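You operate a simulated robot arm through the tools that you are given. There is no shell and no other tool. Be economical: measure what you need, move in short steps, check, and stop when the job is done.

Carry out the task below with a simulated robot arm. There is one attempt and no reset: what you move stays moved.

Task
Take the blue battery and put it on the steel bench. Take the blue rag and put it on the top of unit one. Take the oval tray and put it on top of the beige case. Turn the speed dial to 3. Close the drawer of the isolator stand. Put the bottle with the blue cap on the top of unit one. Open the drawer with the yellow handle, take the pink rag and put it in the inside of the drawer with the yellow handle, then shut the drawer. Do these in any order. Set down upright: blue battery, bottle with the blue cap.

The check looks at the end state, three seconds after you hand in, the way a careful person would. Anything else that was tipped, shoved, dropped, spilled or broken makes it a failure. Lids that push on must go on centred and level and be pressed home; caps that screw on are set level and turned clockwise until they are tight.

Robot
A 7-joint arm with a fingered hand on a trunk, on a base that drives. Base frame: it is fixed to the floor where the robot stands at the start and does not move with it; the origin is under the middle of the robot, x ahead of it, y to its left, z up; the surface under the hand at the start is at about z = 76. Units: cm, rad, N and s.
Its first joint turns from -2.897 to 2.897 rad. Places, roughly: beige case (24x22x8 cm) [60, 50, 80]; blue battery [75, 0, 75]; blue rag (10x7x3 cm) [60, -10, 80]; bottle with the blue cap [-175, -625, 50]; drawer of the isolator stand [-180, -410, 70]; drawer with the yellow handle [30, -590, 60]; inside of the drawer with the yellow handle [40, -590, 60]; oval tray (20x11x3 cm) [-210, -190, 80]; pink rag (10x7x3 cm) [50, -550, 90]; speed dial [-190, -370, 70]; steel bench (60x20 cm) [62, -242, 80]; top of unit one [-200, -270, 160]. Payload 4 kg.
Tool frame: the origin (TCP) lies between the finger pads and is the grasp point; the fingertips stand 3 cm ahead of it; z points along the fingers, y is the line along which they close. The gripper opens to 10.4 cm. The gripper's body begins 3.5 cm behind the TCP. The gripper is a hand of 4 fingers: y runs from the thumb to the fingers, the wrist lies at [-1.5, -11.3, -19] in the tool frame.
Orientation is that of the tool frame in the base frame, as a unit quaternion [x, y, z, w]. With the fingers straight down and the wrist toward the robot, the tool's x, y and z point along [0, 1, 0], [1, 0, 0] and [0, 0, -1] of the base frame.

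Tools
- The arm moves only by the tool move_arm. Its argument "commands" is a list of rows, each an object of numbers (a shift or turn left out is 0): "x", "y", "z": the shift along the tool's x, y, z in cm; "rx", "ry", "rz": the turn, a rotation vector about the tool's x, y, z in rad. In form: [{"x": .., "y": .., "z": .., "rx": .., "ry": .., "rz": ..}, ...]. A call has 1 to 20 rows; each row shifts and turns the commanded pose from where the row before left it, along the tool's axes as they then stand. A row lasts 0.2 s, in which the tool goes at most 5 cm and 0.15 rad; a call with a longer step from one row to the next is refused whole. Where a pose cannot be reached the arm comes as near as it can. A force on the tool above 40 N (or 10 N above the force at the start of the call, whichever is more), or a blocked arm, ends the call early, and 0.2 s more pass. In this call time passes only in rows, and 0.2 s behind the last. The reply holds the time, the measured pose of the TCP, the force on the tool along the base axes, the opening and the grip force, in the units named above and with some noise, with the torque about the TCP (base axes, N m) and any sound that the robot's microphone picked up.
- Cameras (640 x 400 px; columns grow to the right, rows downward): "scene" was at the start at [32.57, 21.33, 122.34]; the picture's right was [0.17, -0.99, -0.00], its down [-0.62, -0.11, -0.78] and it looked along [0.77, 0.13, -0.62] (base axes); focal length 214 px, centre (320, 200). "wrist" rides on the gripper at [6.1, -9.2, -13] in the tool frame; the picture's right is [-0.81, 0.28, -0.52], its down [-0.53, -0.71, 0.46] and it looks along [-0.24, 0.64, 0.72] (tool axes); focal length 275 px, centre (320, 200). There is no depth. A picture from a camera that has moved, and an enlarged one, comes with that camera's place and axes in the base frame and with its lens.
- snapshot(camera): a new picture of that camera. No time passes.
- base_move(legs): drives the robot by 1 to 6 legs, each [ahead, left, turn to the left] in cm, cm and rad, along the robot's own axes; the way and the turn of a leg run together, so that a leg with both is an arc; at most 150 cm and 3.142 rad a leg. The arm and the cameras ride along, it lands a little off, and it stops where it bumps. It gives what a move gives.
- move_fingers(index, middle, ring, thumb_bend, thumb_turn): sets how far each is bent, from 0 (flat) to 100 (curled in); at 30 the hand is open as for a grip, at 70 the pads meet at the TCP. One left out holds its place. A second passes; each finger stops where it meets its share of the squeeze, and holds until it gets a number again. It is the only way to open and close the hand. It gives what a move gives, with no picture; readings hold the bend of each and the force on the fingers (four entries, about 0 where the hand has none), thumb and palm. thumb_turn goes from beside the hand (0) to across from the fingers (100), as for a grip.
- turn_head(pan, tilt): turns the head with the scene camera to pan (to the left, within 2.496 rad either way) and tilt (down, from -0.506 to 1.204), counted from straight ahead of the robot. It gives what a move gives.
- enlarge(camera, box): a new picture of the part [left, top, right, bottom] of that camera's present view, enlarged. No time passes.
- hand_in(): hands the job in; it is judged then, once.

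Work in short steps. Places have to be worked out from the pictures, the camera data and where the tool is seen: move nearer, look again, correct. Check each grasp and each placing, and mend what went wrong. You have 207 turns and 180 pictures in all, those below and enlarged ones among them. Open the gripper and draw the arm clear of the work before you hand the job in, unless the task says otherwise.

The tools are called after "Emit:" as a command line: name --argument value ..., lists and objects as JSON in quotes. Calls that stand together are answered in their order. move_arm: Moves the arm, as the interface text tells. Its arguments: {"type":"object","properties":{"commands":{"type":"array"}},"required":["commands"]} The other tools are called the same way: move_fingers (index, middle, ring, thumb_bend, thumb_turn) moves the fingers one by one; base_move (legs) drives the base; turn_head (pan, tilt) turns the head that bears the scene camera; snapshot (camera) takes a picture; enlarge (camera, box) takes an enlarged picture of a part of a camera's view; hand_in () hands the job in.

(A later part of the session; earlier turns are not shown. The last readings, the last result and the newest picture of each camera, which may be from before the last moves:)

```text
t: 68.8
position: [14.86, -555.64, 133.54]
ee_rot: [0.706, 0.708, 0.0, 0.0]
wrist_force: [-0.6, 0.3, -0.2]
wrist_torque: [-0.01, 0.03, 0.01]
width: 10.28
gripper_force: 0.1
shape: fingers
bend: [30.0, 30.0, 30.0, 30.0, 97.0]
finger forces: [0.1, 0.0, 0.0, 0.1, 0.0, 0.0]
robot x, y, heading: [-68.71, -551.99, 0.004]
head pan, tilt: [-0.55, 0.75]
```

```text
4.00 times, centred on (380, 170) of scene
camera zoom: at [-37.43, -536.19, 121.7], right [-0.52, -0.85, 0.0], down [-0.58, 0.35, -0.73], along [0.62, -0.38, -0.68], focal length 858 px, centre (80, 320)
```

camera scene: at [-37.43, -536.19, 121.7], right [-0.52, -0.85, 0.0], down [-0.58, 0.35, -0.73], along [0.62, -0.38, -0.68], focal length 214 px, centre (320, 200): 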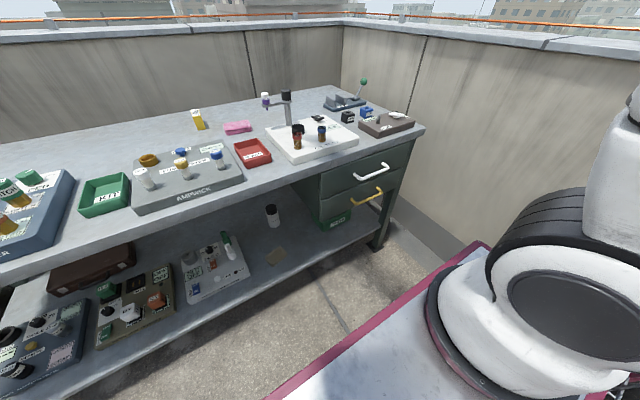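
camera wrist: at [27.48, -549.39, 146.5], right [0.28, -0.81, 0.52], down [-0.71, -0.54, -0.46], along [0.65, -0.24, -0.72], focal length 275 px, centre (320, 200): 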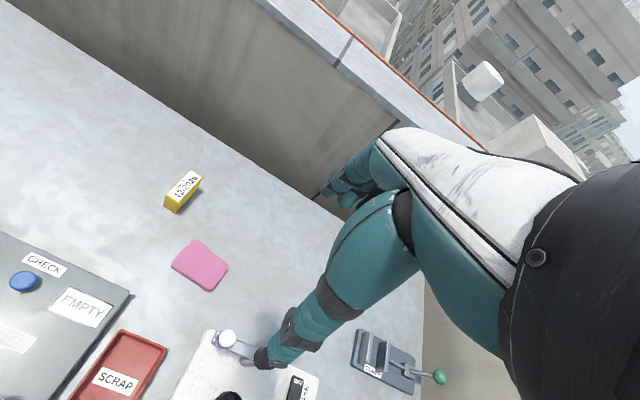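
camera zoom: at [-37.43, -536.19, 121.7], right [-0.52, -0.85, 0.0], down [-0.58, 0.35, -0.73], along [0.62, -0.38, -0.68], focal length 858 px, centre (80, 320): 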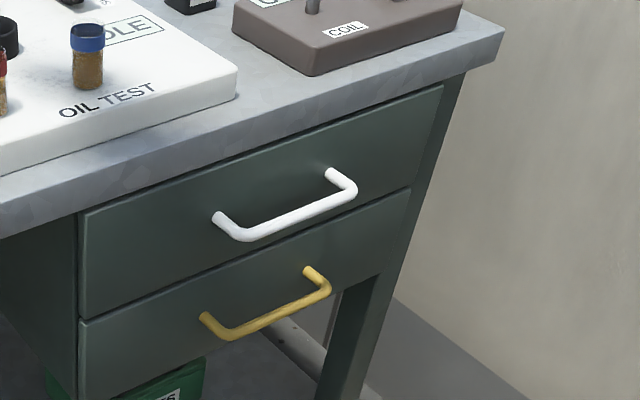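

Triangulated: yellow bar at about (7, -586.5, 63), 14 cm long along y, ~3.5 cm off the face; white bar 12 cm higher. I move back/right at height and tilt the tool forward ~60°.

Emit:
move_arm --commands '[{"x": -3.9, "y": -2.5}, {"x": -3.9, "y": -2.5}, {"x": -3.9, "y": -2.5}, {"x": -3.9, "y": -2.5}, {"x": -3.9, "y": -2.5}, {"x": -3.9, "y": -2.5}, {"x": -3.9, "y": -2.5}, {"x": -3.9, "y": -2.5}, {"z": 4}, {"z": 4}, {"z": 4}, {"z": 4}, {"z": 4}]'

Emit:
move_arm --commands '[{"rx": -0.15}, {"rx": -0.15}, {"rx": -0.15}, {"rx": -0.15}, {"rx": -0.15}, {"rx": -0.15}, {"rx": -0.15}]'

Emit:
snapshot --camera "scene"

Emit:
snapshot --camera "wrist"

```text
t: 71.6
position: [-4.81, -586.7, 113.4]
ee_rot: [0.706, 0.708, 0.0, 0.0]
wrist_force: [0.8, 0.1, 0.1]
wrist_torque: [0.01, -0.02, 0.02]
width: 10.29
gripper_force: 0.1
shape: fingers
bend: [30.0, 30.0, 30.0, 30.0, 97.0]
finger forces: [0.0, 0.1, 0.0, 0.1, 0.1, 0.1]
robot x, y, heading: [-68.5, -552.02, 0.005]
head pan, tilt: [-0.55, 0.75]
```

```text
t: 73.2
position: [-5.0, -586.83, 113.5]
ee_rot: [0.61, 0.613, 0.355, 0.355]
wrist_force: [-0.2, 0.5, 0.7]
wrist_torque: [0.0, -0.01, -0.02]
width: 10.3
gripper_force: 0.0
shape: fingers
bend: [30.0, 30.0, 30.0, 30.0, 97.0]
finger forces: [0.1, 0.1, 0.0, 0.1, 0.1, 0.0]
robot x, y, heading: [-68.86, -551.96, -0.001]
head pan, tilt: [-0.55, 0.75]
```

```text
148 pictures are left
camera scene: at [-37.46, -536.18, 121.7], right [-0.52, -0.85, 0.0], down [-0.58, 0.35, -0.73], along [0.62, -0.38, -0.68], focal length 214 px, centre (320, 200)
```

scene: 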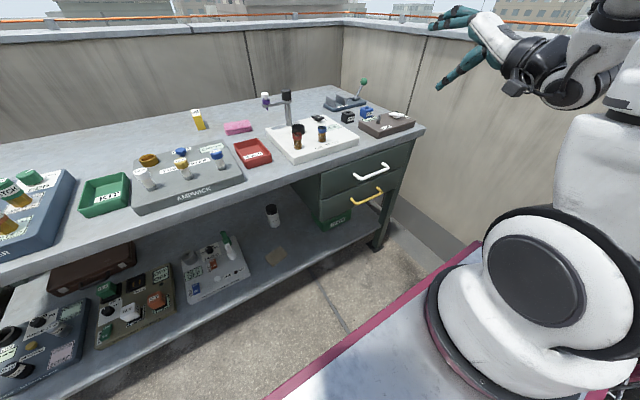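

```text
147 pictures are left
camera wrist: at [-20.93, -580.71, 111.97], right [-0.31, -0.81, 0.5], down [0.04, -0.53, -0.84], along [0.95, -0.24, 0.2], focal length 275 px, centre (320, 200)
```

wrist: 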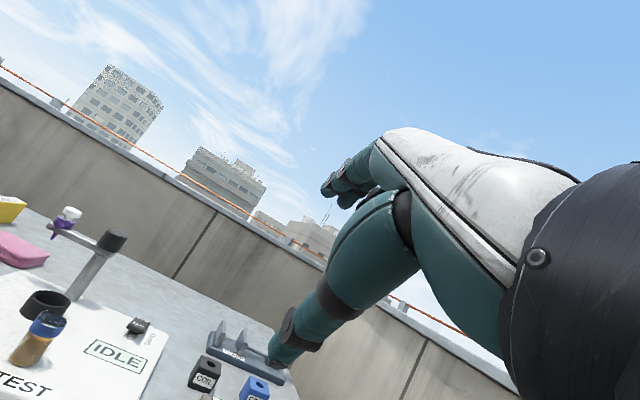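

The platform edge of the robot could obstruct a low wrist, so I back the base up 25 cm, extend the arm forward again at height, then descend.

Emit:
base_move --legs '[[-25, 0, 0]]'

Emit:
move_arm --commands '[{"y": 2.08, "z": 3.61}, {"y": 2.08, "z": 3.61}, {"y": 2.08, "z": 3.61}, {"y": 2.08, "z": 3.61}, {"y": 2.08, "z": 3.61}, {"y": 2.08, "z": 3.61}]'

Emit:
move_arm --commands '[{"y": -3.535, "z": 2.04}, {"y": -3.535, "z": 2.04}, {"y": -3.535, "z": 2.04}, {"y": -3.535, "z": 2.04}, {"y": -3.535, "z": 2.04}, {"y": -3.535, "z": 2.04}]'

Emit:
snapshot --camera "scene"

Emit:
snapshot --camera "wrist"

```text
t: 75.0
position: [-29.85, -587.12, 113.52]
ee_rot: [0.612, 0.612, 0.354, 0.354]
wrist_force: [-0.1, -0.7, 0.6]
wrist_torque: [0.0, 0.03, -0.01]
width: 10.3
gripper_force: 0.0
shape: fingers
bend: [30.0, 30.0, 30.0, 30.0, 97.0]
finger forces: [0.1, 0.0, 0.1, 0.1, 0.0, 0.1]
robot x, y, heading: [-93.02, -551.84, -0.0]
head pan, tilt: [-0.55, 0.75]
```

```text
t: 76.4
position: [-4.81, -587.26, 113.7]
ee_rot: [0.613, 0.611, 0.354, 0.355]
wrist_force: [-0.2, 0.4, 0.4]
wrist_torque: [-0.02, 0.02, 0.04]
width: 10.31
gripper_force: 0.1
shape: fingers
bend: [30.0, 30.0, 30.0, 30.0, 97.0]
finger forces: [0.0, 0.0, 0.0, 0.0, 0.0, 0.0]
robot x, y, heading: [-93.71, -551.77, 0.003]
head pan, tilt: [-0.55, 0.75]
```

```text
t: 77.8
position: [-4.95, -587.26, 88.91]
ee_rot: [0.612, 0.612, 0.354, 0.355]
wrist_force: [-0.3, -0.2, 0.7]
wrist_torque: [0.03, -0.01, 0.02]
width: 10.31
gripper_force: 0.0
shape: fingers
bend: [30.0, 30.0, 30.0, 30.0, 97.0]
finger forces: [0.0, 0.0, 0.0, 0.0, 0.0, 0.0]
robot x, y, heading: [-93.13, -551.95, 0.001]
head pan, tilt: [-0.55, 0.75]
```

```text
146 pictures are left
camera scene: at [-62.15, -536.35, 121.7], right [-0.52, -0.85, 0.0], down [-0.58, 0.36, -0.73], along [0.62, -0.38, -0.68], focal length 214 px, centre (320, 200)
```

scene: 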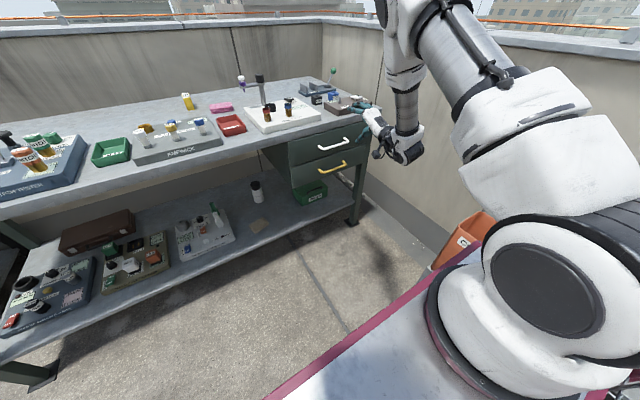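

```text
145 pictures are left
camera wrist: at [-20.86, -581.08, 87.37], right [-0.31, -0.81, 0.5], down [0.04, -0.53, -0.85], along [0.95, -0.24, 0.2], focal length 275 px, centre (320, 200)
```

wrist: 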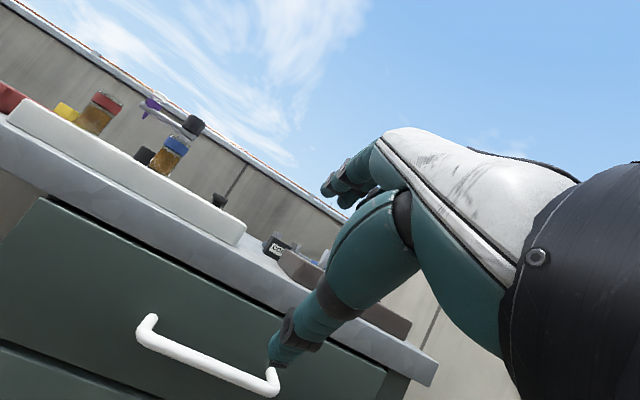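

White bar estimate confirmed (z≈75, y≈-586.6). Continue descending to z≈64.

Emit:
move_arm --commands '[{"y": -3.535, "z": 2.04}, {"y": -3.535, "z": 2.04}, {"y": -3.535, "z": 2.04}, {"y": -3.535, "z": 2.04}, {"y": -3.535, "z": 2.04}, {"y": -3.535, "z": 2.04}]'

Emit:
snapshot --camera "wrist"

Emit:
snapshot --camera "scene"

```text
t: 79.2
position: [-4.8, -587.11, 64.71]
ee_rot: [0.611, 0.612, 0.355, 0.356]
wrist_force: [0.1, 0.0, -1.1]
wrist_torque: [0.0, -0.01, 0.01]
width: 10.32
gripper_force: 0.1
shape: fingers
bend: [30.0, 30.0, 30.0, 30.0, 97.0]
finger forces: [0.0, 0.0, 0.0, 0.0, 0.0, 0.0]
robot x, y, heading: [-92.96, -552.01, -0.004]
head pan, tilt: [-0.55, 0.75]
```

```text
144 pictures are left
camera wrist: at [-20.72, -581.01, 63.12], right [-0.31, -0.81, 0.5], down [0.04, -0.53, -0.84], along [0.95, -0.24, 0.2], focal length 275 px, centre (320, 200)
```

wrist: 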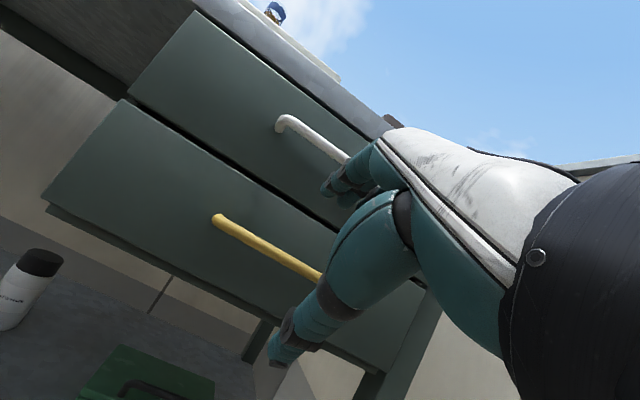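

```text
143 pictures are left
camera scene: at [-62.13, -536.36, 121.7], right [-0.52, -0.85, 0.0], down [-0.58, 0.36, -0.73], along [0.62, -0.38, -0.68], focal length 214 px, centre (320, 200)
```

scene: 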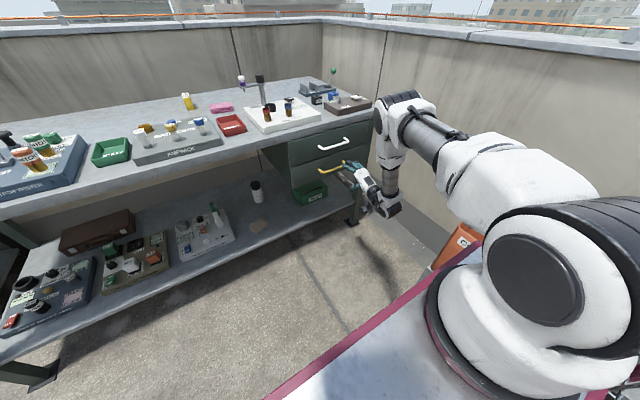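

Bar measured at z≈62, y≈-587. I pre-close the fingers partly and approach the bar.

Emit:
move_fingers --index 46 --middle 46 --ring 46 --thumb_bend 46

Emit:
move_arm --commands '[{"y": 1.2, "z": 3}, {"y": 1.2, "z": 3}]'

Emit:
snapshot --camera "wrist"

Emit:
enlarge --camera "scene" --box '[290, 120, 410, 220]'

```text
t: 80.2
position: [-4.84, -587.21, 64.63]
ee_rot: [0.612, 0.612, 0.354, 0.354]
wrist_force: [-0.1, -0.2, -0.1]
wrist_torque: [0.0, 0.01, -0.03]
width: 6.3
gripper_force: 0.0
shape: fingers
bend: [46.0, 46.0, 46.0, 46.0, 97.0]
finger forces: [0.0, 0.0, 0.0, 0.1, 0.1, 0.0]
robot x, y, heading: [-93.3, -551.88, -0.003]
head pan, tilt: [-0.55, 0.75]
```

```text
t: 80.8
position: [1.66, -587.28, 63.7]
ee_rot: [0.612, 0.612, 0.354, 0.353]
wrist_force: [-0.3, -0.1, -0.1]
wrist_torque: [0.02, 0.03, 0.01]
width: 6.27
gripper_force: 0.1
shape: fingers
bend: [46.0, 46.0, 46.0, 46.0, 97.0]
finger forces: [0.0, 0.0, 0.1, 0.0, 0.1, 0.0]
robot x, y, heading: [-93.37, -552.03, 0.002]
head pan, tilt: [-0.55, 0.75]
```

```text
142 pictures are left
camera wrist: at [-14.32, -581.02, 62.15], right [-0.31, -0.81, 0.5], down [0.04, -0.53, -0.85], along [0.95, -0.24, 0.2], focal length 275 px, centre (320, 200)
```

wrist: 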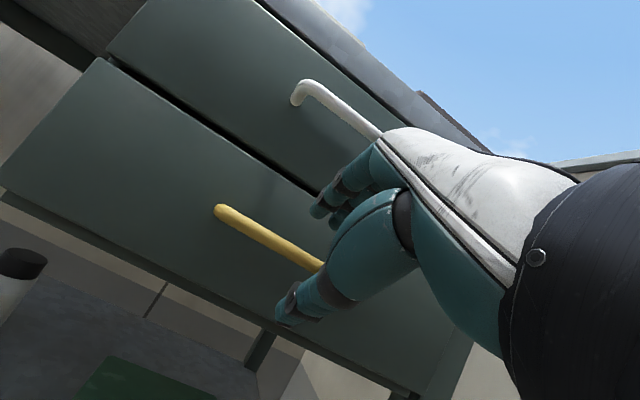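

```text
4.00 times, centred on (350, 170) of scene
camera zoom: at [-62.13, -536.37, 121.7], right [-0.52, -0.85, 0.0], down [-0.58, 0.36, -0.73], along [0.62, -0.38, -0.68], focal length 858 px, centre (200, 320)
```

zoom: 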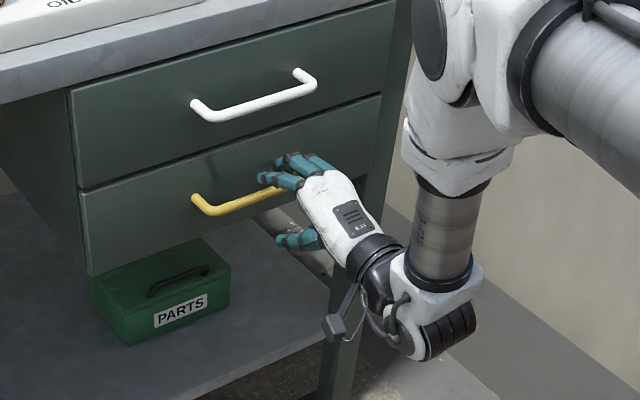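

Bar sits between fingers and thumb. Advance the last 3.5 cm and close.

Emit:
move_arm --commands '[{"x": 0.7, "y": 0.5, "z": 2}, {"y": 0.25, "z": 1.6}]'

Emit:
move_fingers --index 75 --middle 75 --ring 75 --thumb_bend 75

Emit:
snapshot --camera "wrist"

Emit:
enlarge --camera "scene" --box '[290, 120, 410, 220]'

```text
t: 81.4
position: [5.03, -586.35, 62.41]
ee_rot: [0.612, 0.612, 0.354, 0.354]
wrist_force: [-1.1, -0.7, 1.1]
wrist_torque: [0.0, 0.01, -0.02]
width: 6.31
gripper_force: 0.0
shape: fingers
bend: [46.0, 46.0, 46.0, 46.0, 97.0]
finger forces: [0.0, 0.0, 0.0, 0.0, 0.0, 0.0]
robot x, y, heading: [-93.24, -552.27, -0.001]
head pan, tilt: [-0.55, 0.75]
```

```text
t: 82.4
position: [5.0, -586.48, 62.37]
ee_rot: [0.613, 0.612, 0.353, 0.354]
wrist_force: [-1.4, 1.2, -5.7]
wrist_torque: [-0.04, 0.0, 0.01]
width: 0.0
gripper_force: 2.5
shape: fingers
bend: [74.0, 75.0, 75.0, 71.0, 97.0]
finger forces: [0.0, 0.0, 0.6, 0.0, 5.9, 0.1]
robot x, y, heading: [-93.45, -551.98, 0.004]
head pan, tilt: [-0.55, 0.75]
```

```text
140 pictures are left
camera wrist: at [-10.88, -580.18, 60.89], right [-0.31, -0.81, 0.5], down [0.04, -0.53, -0.85], along [0.95, -0.24, 0.2], focal length 275 px, centre (320, 200)
```

wrist: 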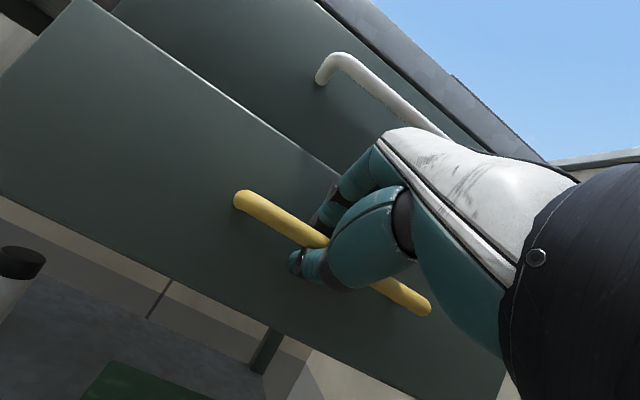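

```text
4.00 times, centred on (350, 170) of scene
camera zoom: at [-62.11, -536.37, 121.69], right [-0.52, -0.85, 0.0], down [-0.58, 0.36, -0.73], along [0.62, -0.38, -0.68], focal length 858 px, centre (200, 320)
```

zoom: 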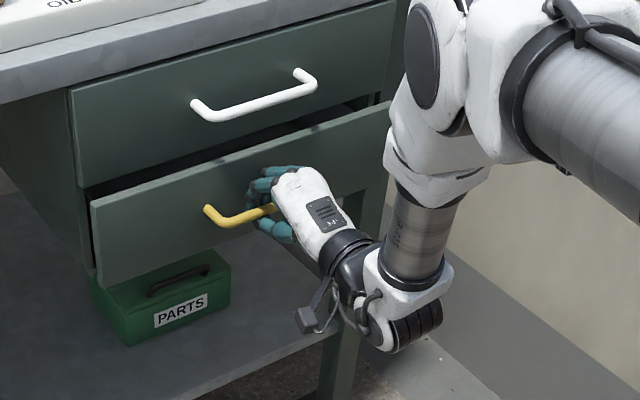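

The curled fingers hooked the bar and already opened it slightly. I drive the base back 17 cm to pull it open.

Emit:
base_move --legs '[[-17, 0, 0]]'

Emit:
snapshot --camera "scene"

```text
t: 83.9
position: [-12.02, -586.43, 62.44]
ee_rot: [0.612, 0.612, 0.354, 0.354]
wrist_force: [-0.7, 3.0, -4.5]
wrist_torque: [0.06, 0.02, 0.12]
width: 0.0
gripper_force: 4.1
shape: fingers
bend: [74.0, 75.0, 74.0, 71.0, 97.0]
finger forces: [0.0, 0.2, 3.0, 0.0, 4.3, 0.0]
robot x, y, heading: [-110.19, -552.06, -0.001]
head pan, tilt: [-0.55, 0.75]
```

```text
138 pictures are left
camera scene: at [-79.09, -536.4, 121.69], right [-0.52, -0.85, 0.0], down [-0.58, 0.36, -0.73], along [0.62, -0.38, -0.68], focal length 214 px, centre (320, 200)
```

scene: 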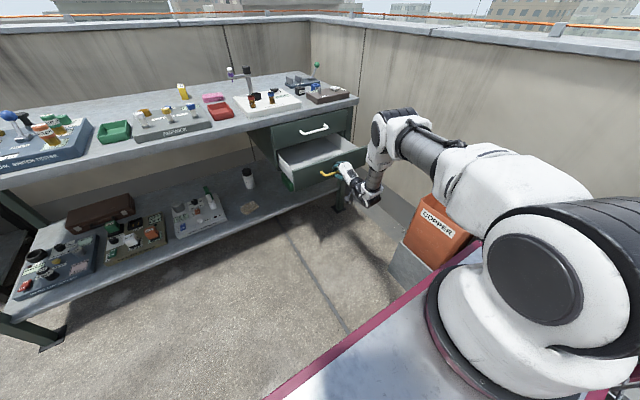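

Drawer is open about 20 cm. I open the fingers and withdraw backward.

Emit:
move_fingers --index 46 --middle 46 --ring 46 --thumb_bend 46

Emit:
move_arm --commands '[{"y": -0.9, "z": -1.9}, {"y": -1.2, "z": -2.6}, {"y": -1.8, "z": -3.6}, {"y": -1.8, "z": -3.6}]'

Emit:
snapshot --camera "scene"

```text
t: 84.9
position: [-12.14, -586.61, 62.35]
ee_rot: [0.613, 0.611, 0.353, 0.355]
wrist_force: [0.2, -0.9, -0.2]
wrist_torque: [0.01, -0.03, -0.01]
width: 6.22
gripper_force: 0.1
shape: fingers
bend: [46.0, 46.0, 46.0, 46.0, 97.0]
finger forces: [0.0, 0.1, 0.0, 0.1, 0.0, 0.0]
robot x, y, heading: [-109.92, -551.96, -0.001]
head pan, tilt: [-0.55, 0.75]
```

```text
t: 85.9
position: [-24.99, -586.42, 63.22]
ee_rot: [0.613, 0.611, 0.354, 0.355]
wrist_force: [0.5, 0.1, 0.1]
wrist_torque: [0.03, -0.02, -0.01]
width: 6.23
gripper_force: 0.0
shape: fingers
bend: [46.0, 46.0, 46.0, 46.0, 97.0]
finger forces: [0.0, 0.1, 0.1, 0.0, 0.1, 0.0]
robot x, y, heading: [-110.27, -551.66, -0.003]
head pan, tilt: [-0.55, 0.75]
```

```text
137 pictures are left
camera scene: at [-79.11, -536.39, 121.7], right [-0.52, -0.85, 0.0], down [-0.58, 0.36, -0.73], along [0.62, -0.38, -0.68], focal length 214 px, centre (320, 200)
```

scene: 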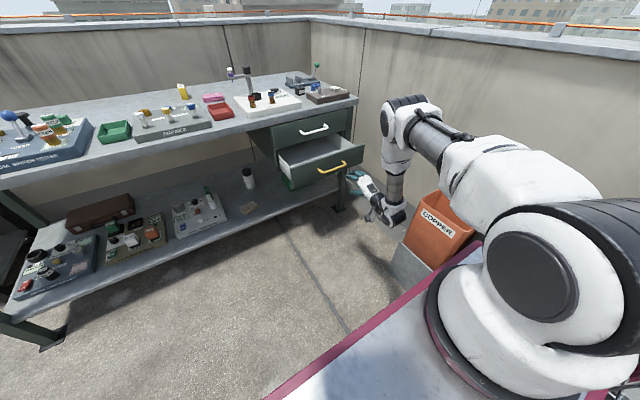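

Drawer stays open. I raise the hand, turn it straight down again, then drive left and forward to the rag.

Emit:
move_arm --commands '[{"y": 3.535, "z": -2.04}, {"y": 3.535, "z": -2.04}, {"y": 3.535, "z": -2.04}, {"y": 3.535, "z": -2.04}, {"y": 3.535, "z": -2.04}, {"y": 3.535, "z": -2.04}, {"y": 3.535, "z": -2.04}, {"y": 3.535, "z": -2.04}, {"y": 3.535, "z": -2.04}, {"y": 3.535, "z": -2.04}, {"y": 3.535, "z": -2.04}, {"y": 3.535, "z": -2.04}, {"y": 3.535, "z": -2.04}, {"y": 3.535, "z": -2.04}, {"y": 3.535, "z": -2.04}]'

Emit:
move_arm --commands '[{"rx": 0.15}, {"rx": 0.15}, {"rx": 0.15}, {"rx": 0.15}, {"rx": 0.15}, {"rx": 0.15}, {"rx": 0.15}]'

Emit:
move_fingers --index 30 --middle 30 --ring 30 --thumb_bend 30

Emit:
base_move --legs '[[0, 24, 0], [66, 0, 0]]'

Emit:
snapshot --camera "wrist"

Emit:
snapshot --camera "scene"

```text
t: 89.1
position: [-25.16, -586.5, 124.81]
ee_rot: [0.613, 0.612, 0.353, 0.354]
wrist_force: [0.2, -1.1, -0.4]
wrist_torque: [0.0, -0.02, 0.01]
width: 6.2
gripper_force: 0.1
shape: fingers
bend: [46.0, 46.0, 46.0, 46.0, 97.0]
finger forces: [0.1, 0.0, 0.1, 0.0, 0.0, 0.1]
robot x, y, heading: [-110.31, -552.03, 0.001]
head pan, tilt: [-0.55, 0.75]
```

```text
t: 90.7
position: [-25.14, -586.48, 124.67]
ee_rot: [0.708, 0.706, -0.001, -0.001]
wrist_force: [0.3, 0.7, 0.8]
wrist_torque: [0.0, 0.02, -0.02]
width: 6.2
gripper_force: 0.1
shape: fingers
bend: [46.0, 46.0, 46.0, 46.0, 97.0]
finger forces: [0.0, 0.1, 0.0, 0.1, 0.0, 0.1]
robot x, y, heading: [-110.2, -551.81, 0.004]
head pan, tilt: [-0.55, 0.75]
```

```text
t: 91.7
position: [-25.03, -586.48, 124.7]
ee_rot: [0.708, 0.706, 0.0, 0.0]
wrist_force: [-0.8, 0.1, -1.2]
wrist_torque: [0.02, 0.03, 0.01]
width: 10.26
gripper_force: 0.2
shape: fingers
bend: [30.0, 30.0, 30.0, 30.0, 97.0]
finger forces: [0.0, 0.0, 0.1, 0.0, 0.1, 0.0]
robot x, y, heading: [-110.37, -552.04, -0.006]
head pan, tilt: [-0.55, 0.75]
```

```text
t: 96.7
position: [39.45, -564.87, 124.72]
ee_rot: [0.715, 0.699, 0.0, 0.0]
wrist_force: [0.1, 0.7, 1.1]
wrist_torque: [-0.01, 0.03, 0.01]
width: 10.3
gripper_force: 0.1
shape: fingers
bend: [30.0, 30.0, 30.0, 30.0, 97.0]
finger forces: [0.0, 0.1, 0.0, 0.0, 0.0, 0.0]
robot x, y, heading: [-44.86, -528.62, -0.019]
head pan, tilt: [-0.55, 0.75]
```

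```text
136 pictures are left
camera wrist: at [30.47, -558.53, 137.64], right [0.26, -0.82, 0.52], down [-0.72, -0.52, -0.46], along [0.64, -0.26, -0.72], focal length 275 px, centre (320, 200)
```

wrist: 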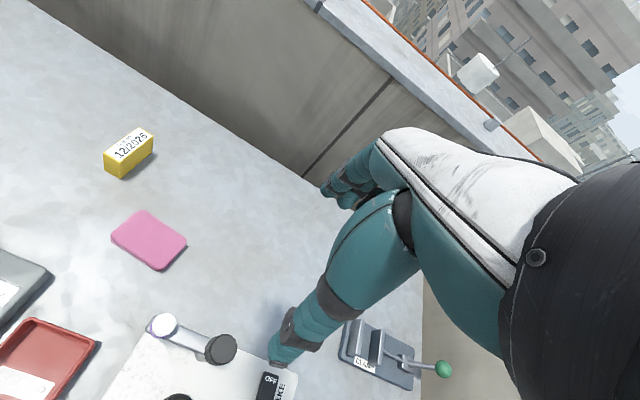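

```text
135 pictures are left
camera scene: at [-13.57, -513.82, 121.7], right [-0.54, -0.84, 0.0], down [-0.57, 0.37, -0.73], along [0.62, -0.4, -0.68], focal length 214 px, centre (320, 200)
```

scene: 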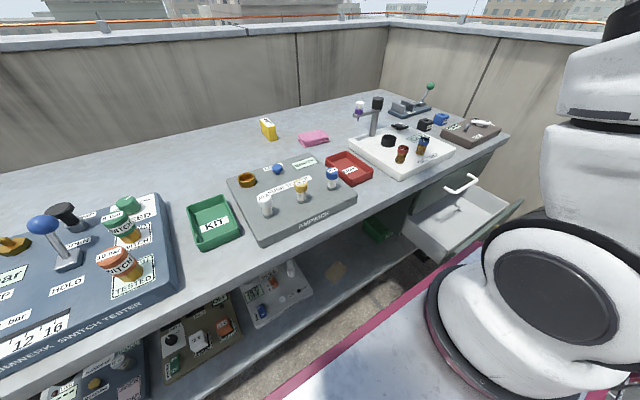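

Rag centre ≈ (48, -550.6), long side along y, yawed ≈-0.17. I move above it, yaw slightly and descend to z≈95.

Emit:
move_arm --commands '[{"x": 3.9, "y": 2}, {"x": 3.9, "y": 2}, {"x": 3.9, "y": 2.2}, {"x": 3, "y": 2}, {"rz": 0.14}, {"z": 5}, {"z": 5}, {"z": 5}, {"z": 5}, {"z": 5}, {"z": 4}]'

Emit:
snapshot --camera "wrist"

Emit:
enlarge --camera "scene" --box '[240, 60, 400, 180]'

```text
t: 99.1
position: [48.23, -550.44, 95.52]
ee_rot: [0.761, 0.648, 0.0, 0.0]
wrist_force: [0.3, 0.7, -0.2]
wrist_torque: [-0.01, 0.01, 0.01]
width: 10.28
gripper_force: 0.1
shape: fingers
bend: [30.0, 30.0, 30.0, 30.0, 97.0]
finger forces: [0.0, 0.1, 0.1, 0.0, 0.1, 0.0]
robot x, y, heading: [-45.2, -528.94, -0.025]
head pan, tilt: [-0.55, 0.75]
```

```text
134 pictures are left
camera wrist: at [40.11, -542.95, 108.57], right [0.14, -0.84, 0.52], down [-0.79, -0.41, -0.46], along [0.6, -0.34, -0.72], focal length 275 px, centre (320, 200)
```

wrist: 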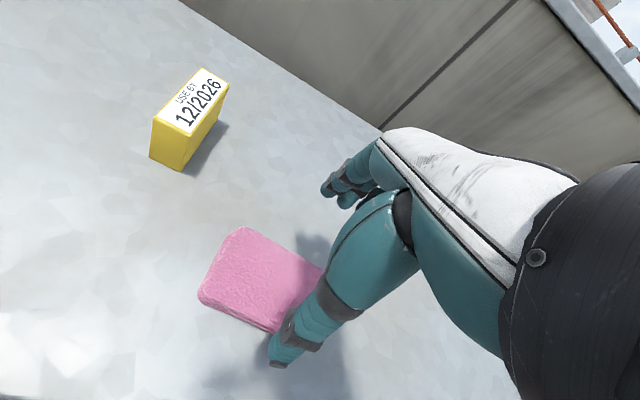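

```text
3.33 times, centred on (320, 120) of scene
camera zoom: at [-13.6, -513.8, 121.7], right [-0.54, -0.84, 0.0], down [-0.57, 0.37, -0.73], along [0.62, -0.4, -0.68], focal length 715 px, centre (320, 467)
```

zoom: 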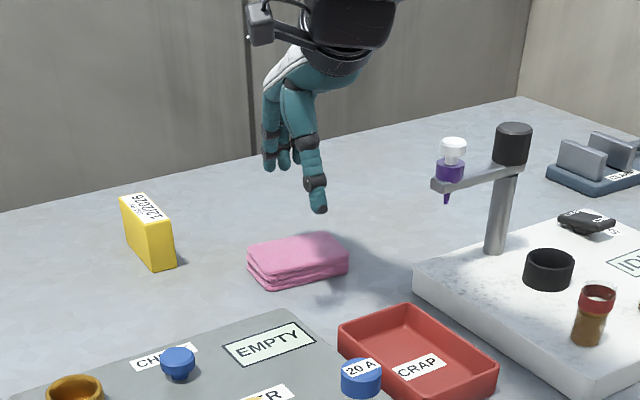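

Aligned over the rag. Descending further in steps.

Emit:
move_arm --commands '[{"z": 3}, {"z": 2}, {"z": 1}, {"z": 1}]'

Emit:
enlarge --camera "scene" --box '[260, 90, 360, 160]'

```text
t: 100.1
position: [47.96, -550.51, 88.7]
ee_rot: [0.761, 0.648, -0.001, 0.0]
wrist_force: [0.0, -0.7, 0.2]
wrist_torque: [-0.03, -0.03, -0.02]
width: 10.28
gripper_force: 0.1
shape: fingers
bend: [30.0, 30.0, 30.0, 30.0, 97.0]
finger forces: [0.0, 0.0, 0.1, 0.1, 0.0, 0.1]
robot x, y, heading: [-44.79, -528.62, -0.02]
head pan, tilt: [-0.55, 0.75]
```

```text
5.71 times, centred on (310, 125) of scene
camera zoom: at [-13.58, -513.81, 121.7], right [-0.54, -0.84, 0.0], down [-0.57, 0.37, -0.73], along [0.62, -0.4, -0.68], focal length 1226 px, centre (377, 629)
```

zoom: 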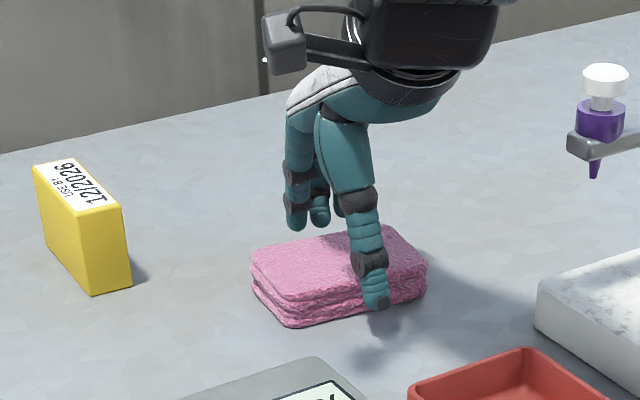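

Thumb is in front of the rag; fingers behind. Lower about 1 cm more and close.

Emit:
move_arm --commands '[{"z": 0.6}, {"z": 0.5}]'

Emit:
move_fingers --index 70 --middle 70 --ring 70 --thumb_bend 70

Emit:
move_arm --commands '[{"z": -2}, {"z": -4}, {"z": -5}, {"z": -5}, {"z": -5}, {"z": -5}, {"z": -5}]'

Emit:
snapshot --camera "wrist"

```text
t: 100.7
position: [48.05, -550.37, 87.56]
ee_rot: [0.761, 0.649, 0.0, 0.0]
wrist_force: [0.5, -0.1, 0.1]
wrist_torque: [-0.03, -0.01, 0.02]
width: 10.29
gripper_force: 0.1
shape: fingers
bend: [30.0, 30.0, 30.0, 30.0, 97.0]
finger forces: [0.0, 0.0, 0.0, 0.0, 0.0, 0.0]
robot x, y, heading: [-45.12, -528.52, -0.016]
head pan, tilt: [-0.55, 0.75]
```

```text
t: 101.7
position: [48.05, -550.39, 87.56]
ee_rot: [0.762, 0.648, 0.001, 0.001]
wrist_force: [1.8, -1.0, 5.0]
wrist_torque: [-0.08, -0.19, 0.04]
width: 6.51
gripper_force: 28.7
shape: fingers
bend: [56.0, 60.0, 60.0, 41.0, 93.0]
finger forces: [10.0, 13.3, 7.6, 0.1, 26.0, 0.0]
robot x, y, heading: [-45.12, -528.7, -0.021]
head pan, tilt: [-0.55, 0.75]
```

```text
t: 103.3
position: [48.07, -550.08, 118.53]
ee_rot: [0.761, 0.648, 0.0, -0.001]
wrist_force: [0.9, 0.6, -1.0]
wrist_torque: [0.03, -0.01, 0.01]
width: 6.47
gripper_force: 25.8
shape: fingers
bend: [57.0, 60.0, 61.0, 41.0, 93.0]
finger forces: [9.5, 8.9, 7.2, 0.0, 26.1, 0.0]
robot x, y, heading: [-45.14, -528.58, -0.022]
head pan, tilt: [-0.55, 0.75]
```

```text
131 pictures are left
camera wrist: at [40.05, -542.6, 131.55], right [0.14, -0.84, 0.52], down [-0.79, -0.41, -0.45], along [0.6, -0.34, -0.73], focal length 275 px, centre (320, 200)
```

wrist: 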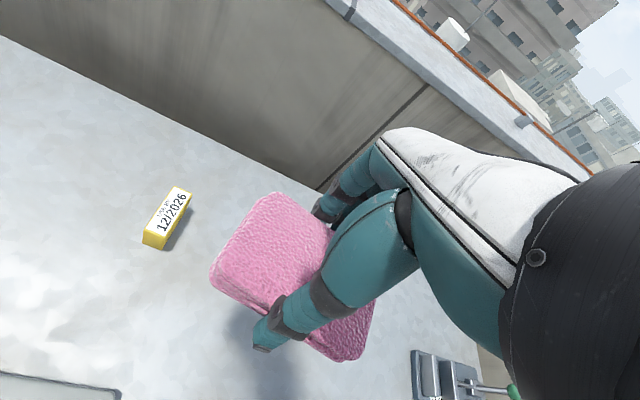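

Rag held. I drive back to face the open drawer and look down at it.

Emit:
base_move --legs '[[-48, 0, 0.02], [0, -18, 0]]'

Emit:
turn_head --pan -0.6 --tilt 0.75

Emit:
snapshot --camera "scene"

Emit:
enlarge --camera "scene" --box '[260, 110, 420, 230]'

Emit:
snapshot --camera "wrist"

```text
t: 107.2
position: [0.96, -566.33, 118.66]
ee_rot: [0.756, 0.654, 0.001, 0.0]
wrist_force: [0.7, 0.5, -0.4]
wrist_torque: [0.06, 0.02, -0.04]
width: 6.48
gripper_force: 25.6
shape: fingers
bend: [57.0, 60.0, 61.0, 41.0, 93.0]
finger forces: [9.6, 8.8, 7.2, 0.1, 26.1, 0.0]
robot x, y, heading: [-92.51, -546.1, -0.006]
head pan, tilt: [-0.55, 0.75]
```

```text
t: 107.9
position: [1.04, -566.27, 118.6]
ee_rot: [0.757, 0.654, 0.0, 0.0]
wrist_force: [0.2, -0.4, -0.1]
wrist_torque: [-0.03, 0.04, 0.02]
width: 6.49
gripper_force: 26.2
shape: fingers
bend: [57.0, 60.0, 61.0, 41.0, 93.0]
finger forces: [9.6, 8.8, 7.2, 0.1, 26.1, 0.0]
robot x, y, heading: [-92.44, -546.21, -0.003]
head pan, tilt: [-0.6, 0.75]
```

```text
130 pictures are left
camera scene: at [-61.44, -531.15, 121.7], right [-0.57, -0.82, 0.0], down [-0.56, 0.39, -0.73], along [0.6, -0.42, -0.68], focal length 214 px, centre (320, 200)
```

scene: 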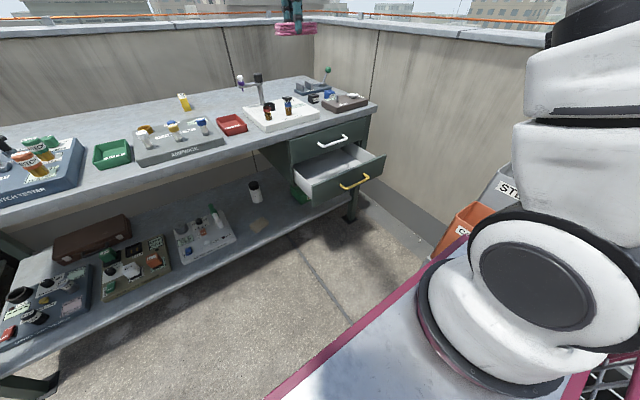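

```text
3.33 times, centred on (340, 170) of scene
camera zoom: at [-61.44, -531.15, 121.7], right [-0.57, -0.82, 0.0], down [-0.56, 0.39, -0.73], along [0.6, -0.42, -0.68], focal length 715 px, centre (253, 300)
```

zoom: 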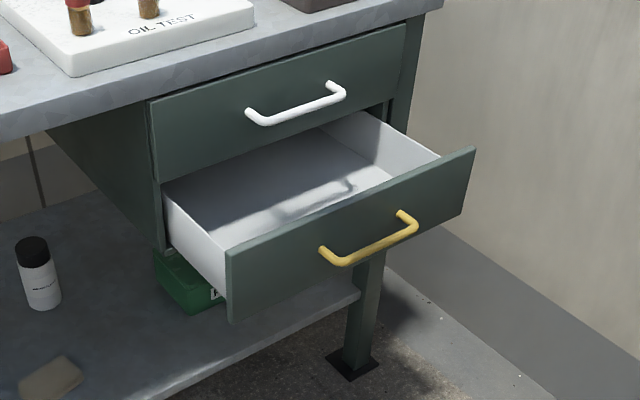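

```text
128 pictures are left
camera wrist: at [-7.2, -558.79, 131.54], right [0.15, -0.84, 0.52], down [-0.78, -0.42, -0.46], along [0.6, -0.33, -0.72], focal length 275 px, centre (320, 200)
```

wrist: 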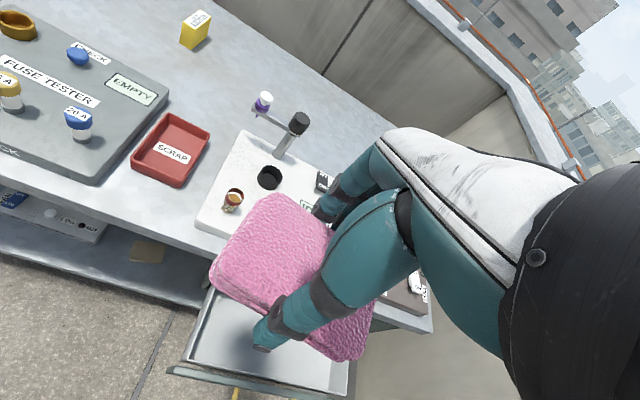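

Drawer: front inner at x≈-4, cabinet face at 10, bench edge at x≈6, white handle y -579…-594. I'll lower the rag at (1.2, -574.5): square up the yaw, shift, descend to 85.

Emit:
move_arm --commands '[{"rz": -0.145}, {"x": -4.1, "y": 0.2}, {"x": -4.1}, {"z": 5}, {"z": 5}, {"z": 5}, {"z": 5}, {"z": 5}, {"z": 5}, {"z": 4}]'

Emit:
snapshot --camera "wrist"

Emit:
enlarge --camera "scene" --box '[260, 70, 420, 210]'

```text
t: 110.1
position: [1.3, -574.45, 84.77]
ee_rot: [0.708, 0.707, 0.0, 0.0]
wrist_force: [-0.4, 0.9, -0.8]
wrist_torque: [-0.02, 0.01, 0.01]
width: 6.47
gripper_force: 25.0
shape: fingers
bend: [57.0, 61.0, 61.0, 41.0, 93.0]
finger forces: [9.6, 8.6, 7.1, 0.1, 25.6, 0.1]
robot x, y, heading: [-92.35, -546.08, -0.003]
head pan, tilt: [-0.6, 0.75]
```

```text
127 pictures are left
camera wrist: at [-7.94, -568.22, 97.7], right [0.27, -0.81, 0.52], down [-0.71, -0.53, -0.46], along [0.64, -0.24, -0.72], focal length 275 px, centre (320, 200)
```

wrist: 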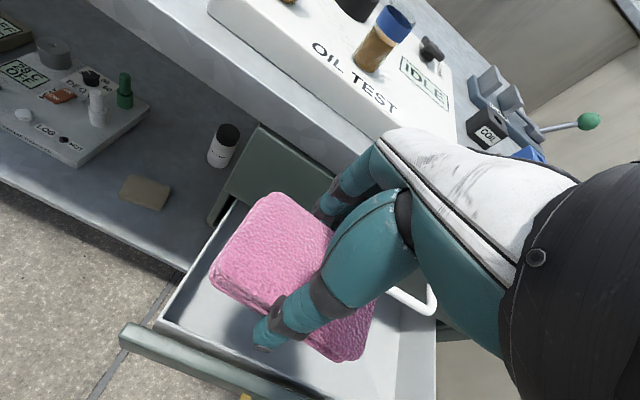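

```text
2.86 times, centred on (340, 140) of scene
camera zoom: at [-61.46, -531.14, 121.7], right [-0.57, -0.82, 0.0], down [-0.56, 0.39, -0.73], along [0.6, -0.42, -0.68], focal length 613 px, centre (263, 371)
```

zoom: 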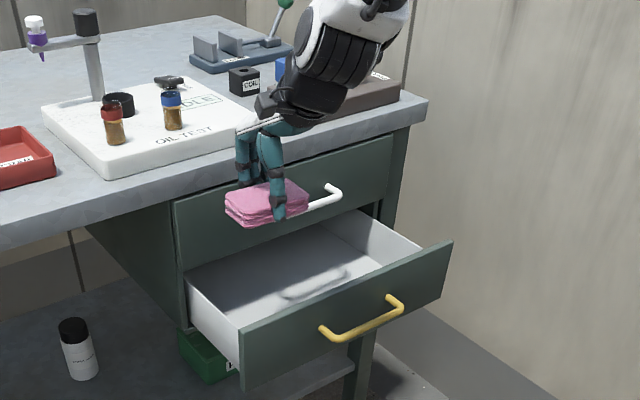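

Looking clear; shifting 1 cm left away from the white handle and descending to about z=76.

Emit:
move_arm --commands '[{"x": 1.0, "z": 2}, {"z": 3}, {"z": 3}]'

Emit:
snapshot --camera "wrist"

Emit:
enlarge --camera "scene" --box '[260, 70, 420, 210]'

```text
t: 110.9
position: [1.26, -573.35, 76.81]
ee_rot: [0.708, 0.707, 0.0, 0.0]
wrist_force: [0.2, 0.5, 0.3]
wrist_torque: [0.02, 0.02, 0.01]
width: 6.46
gripper_force: 25.3
shape: fingers
bend: [57.0, 61.0, 61.0, 41.0, 93.0]
finger forces: [9.4, 8.6, 7.2, 0.0, 25.6, 0.0]
robot x, y, heading: [-92.53, -546.24, -0.007]
head pan, tilt: [-0.6, 0.75]
```

```text
125 pictures are left
camera wrist: at [-7.98, -567.14, 89.75], right [0.27, -0.81, 0.52], down [-0.71, -0.53, -0.46], along [0.64, -0.24, -0.72], focal length 275 px, centre (320, 200)
```

wrist: 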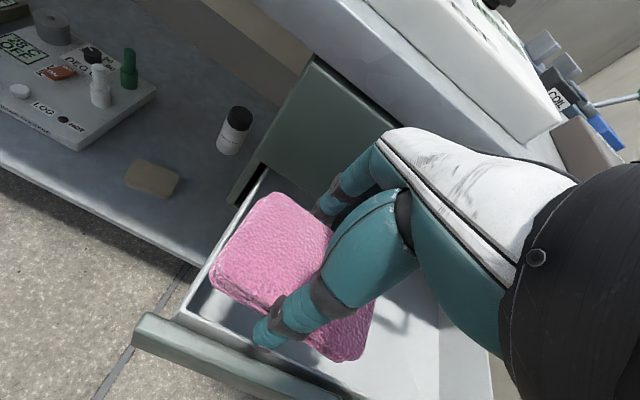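

```text
2.86 times, centred on (340, 140) of scene
camera zoom: at [-61.46, -531.15, 121.7], right [-0.57, -0.82, 0.0], down [-0.56, 0.39, -0.73], along [0.6, -0.42, -0.68], focal length 613 px, centre (263, 371)
```

zoom: 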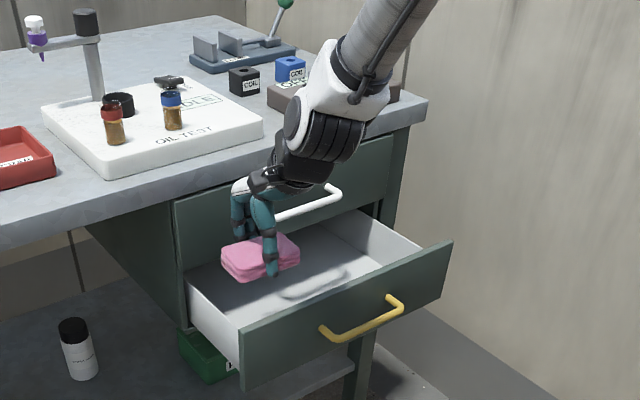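

Rag's left end is near the left drawer wall; shift 0.8 cm right and lower to ~69.

Emit:
move_arm --commands '[{"x": -0.8, "z": 2}, {"z": 3}, {"z": 2.5}]'

Emit:
snapshot --camera "wrist"

Emit:
enlarge --camera "scene" --box '[260, 70, 420, 210]'

```text
t: 111.7
position: [1.85, -574.14, 70.02]
ee_rot: [0.708, 0.706, 0.005, 0.006]
wrist_force: [-0.8, 0.9, 15.7]
wrist_torque: [0.1, 1.13, -0.07]
width: 6.69
gripper_force: 27.4
shape: fingers
bend: [61.0, 64.0, 64.0, 35.0, 93.0]
finger forces: [7.3, 6.4, 5.2, 0.1, 35.7, 0.0]
robot x, y, heading: [-92.29, -546.18, -0.006]
head pan, tilt: [-0.6, 0.75]
stopped in row 3: the force on the tool passed its limit at 42 N (the readings are from after the stop); the commanded pose is now the measured one
```

```text
123 pictures are left
camera wrist: at [-7.6, -567.86, 82.79], right [0.27, -0.81, 0.52], down [-0.71, -0.53, -0.47], along [0.66, -0.25, -0.71], focal length 275 px, centre (320, 200)
```

wrist: 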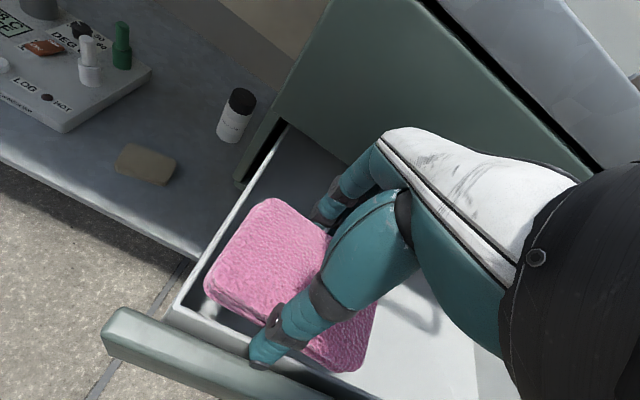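

```text
2.86 times, centred on (340, 140) of scene
camera zoom: at [-61.49, -531.13, 121.71], right [-0.57, -0.82, 0.0], down [-0.56, 0.39, -0.73], along [0.6, -0.42, -0.68], focal length 613 px, centre (263, 371)
```

zoom: 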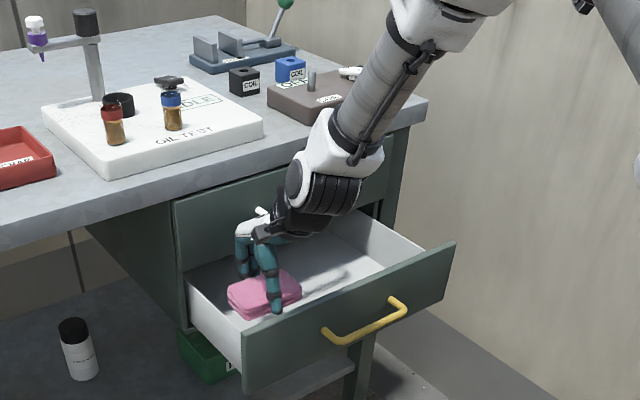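

The thumb tip landed on the front panel's top edge. Raise, move 2.2 cm deeper (+x), lower again.

Emit:
move_arm --commands '[{"z": -1.5}, {"z": -0.5, "y": 2.2}, {"z": 1.5}, {"z": 1}, {"z": 1}]'

Emit:
snapshot --camera "wrist"

Emit:
enlarge --camera "scene" --box '[260, 70, 420, 210]'

```text
t: 112.9
position: [3.83, -573.93, 68.4]
ee_rot: [0.707, 0.707, 0.003, 0.005]
wrist_force: [-0.2, 0.3, 0.8]
wrist_torque: [0.02, -0.02, 0.0]
width: 6.52
gripper_force: 24.3
shape: fingers
bend: [59.0, 63.0, 63.0, 38.0, 93.0]
finger forces: [9.3, 8.0, 6.7, 0.0, 24.2, 0.0]
robot x, y, heading: [-92.75, -546.28, -0.007]
head pan, tilt: [-0.6, 0.75]
```

```text
121 pictures are left
camera wrist: at [-5.5, -567.81, 81.14], right [0.27, -0.81, 0.52], down [-0.71, -0.53, -0.46], along [0.65, -0.25, -0.72], focal length 275 px, centre (320, 200)
```

wrist: 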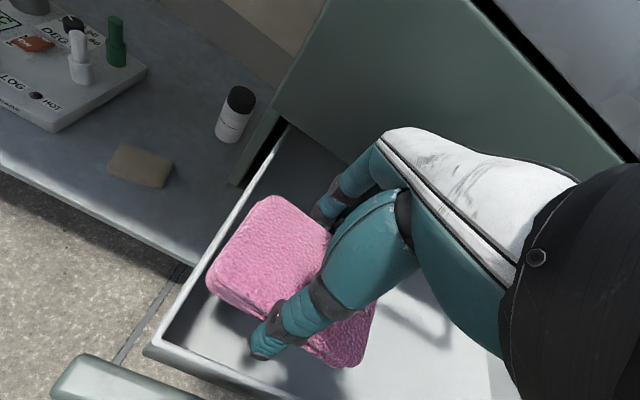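

```text
2.86 times, centred on (340, 140) of scene
camera zoom: at [-61.44, -531.15, 121.7], right [-0.57, -0.82, 0.0], down [-0.56, 0.39, -0.73], along [0.6, -0.42, -0.68], focal length 613 px, centre (263, 371)
```

zoom: 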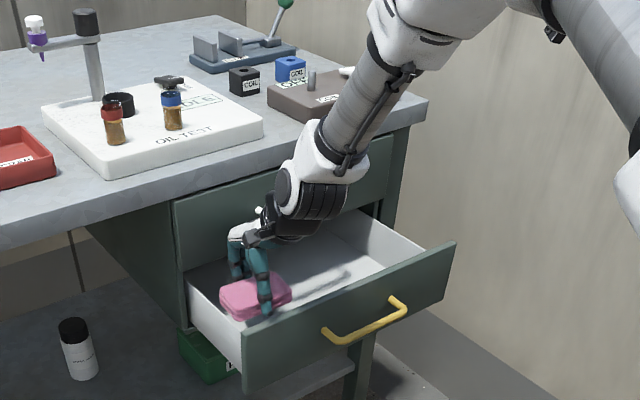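

Now it's inside without contact. I lower up to 5 cm more in small steps, toward the drawer floor.

Emit:
move_arm --commands '[{"z": 1}, {"z": 1}, {"z": 1}, {"z": 1}]'

Emit:
enlarge --camera "scene" --box '[260, 70, 420, 210]'

```text
t: 113.9
position: [3.96, -574.12, 64.5]
ee_rot: [0.707, 0.707, 0.004, 0.005]
wrist_force: [-0.6, -0.9, -0.5]
wrist_torque: [0.0, 0.0, 0.04]
width: 6.53
gripper_force: 23.9
shape: fingers
bend: [59.0, 63.0, 63.0, 38.0, 93.0]
finger forces: [9.2, 7.9, 6.5, 0.0, 24.2, 0.1]
robot x, y, heading: [-92.55, -546.26, -0.003]
head pan, tilt: [-0.6, 0.75]
```

```text
2.86 times, centred on (340, 140) of scene
camera zoom: at [-61.44, -531.15, 121.7], right [-0.57, -0.82, 0.0], down [-0.56, 0.39, -0.73], along [0.6, -0.42, -0.68], focal length 613 px, centre (263, 371)
```

zoom: 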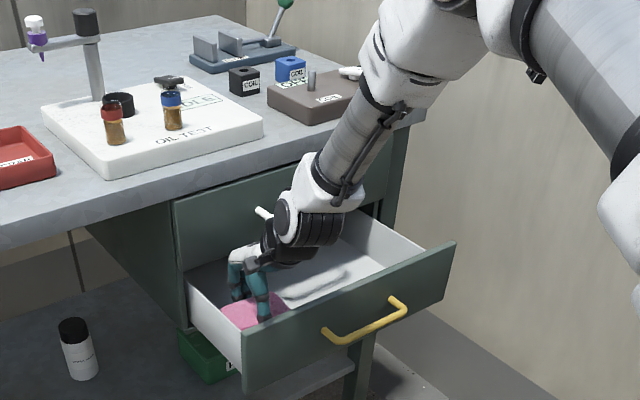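

Rag is well below the drawer rim. I release it by opening moderately, then lift.

Emit:
move_fingers --index 47 --middle 47 --ring 47 --thumb_bend 33

Emit:
move_arm --commands '[{"z": -2}, {"z": -3}, {"z": -4}, {"z": -4}, {"z": -2, "y": -3}, {"z": -3, "y": -4}, {"y": -4, "z": -3}, {"z": -5}]'

Emit:
snapshot --camera "scene"

Emit:
snapshot --camera "wrist"

```text
t: 114.9
position: [3.97, -574.06, 64.29]
ee_rot: [0.708, 0.707, 0.004, 0.005]
wrist_force: [0.1, -0.2, 0.7]
wrist_torque: [0.0, 0.0, 0.03]
width: 7.77
gripper_force: 0.0
shape: fingers
bend: [47.0, 47.0, 47.0, 33.0, 97.0]
finger forces: [0.0, 0.0, 0.0, 0.0, 0.1, 0.0]
robot x, y, heading: [-92.46, -545.81, -0.008]
head pan, tilt: [-0.6, 0.75]
```

```text
t: 116.7
position: [-6.82, -573.77, 90.22]
ee_rot: [0.708, 0.706, 0.003, 0.003]
wrist_force: [0.1, -0.4, -0.2]
wrist_torque: [0.0, -0.01, 0.03]
width: 7.79
gripper_force: 0.0
shape: fingers
bend: [47.0, 47.0, 47.0, 33.0, 97.0]
finger forces: [0.1, 0.0, 0.0, 0.1, 0.0, 0.0]
robot x, y, heading: [-92.63, -546.09, -0.002]
head pan, tilt: [-0.6, 0.75]
```

```text
118 pictures are left
camera scene: at [-61.41, -531.16, 121.69], right [-0.57, -0.82, 0.0], down [-0.56, 0.39, -0.73], along [0.6, -0.42, -0.68], focal length 214 px, centre (320, 200)
```

scene: 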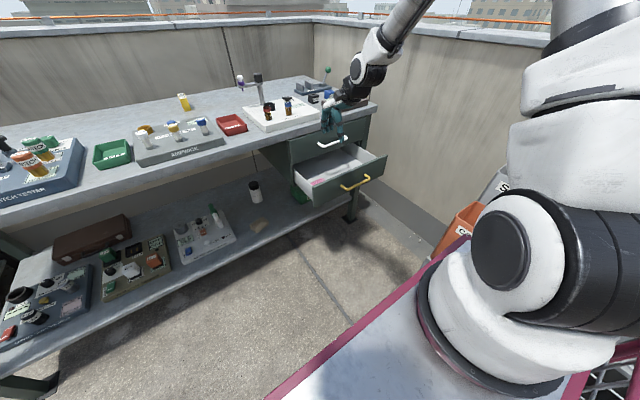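

```text
117 pictures are left
camera wrist: at [-16.33, -567.52, 103.04], right [0.27, -0.81, 0.52], down [-0.71, -0.53, -0.46], along [0.65, -0.24, -0.72], focal length 275 px, centre (320, 200)
```

wrist: 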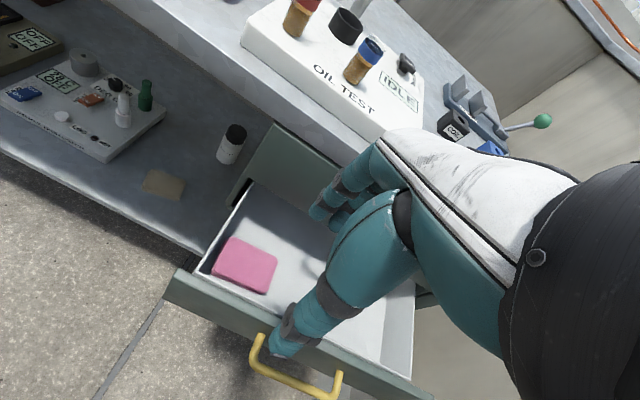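

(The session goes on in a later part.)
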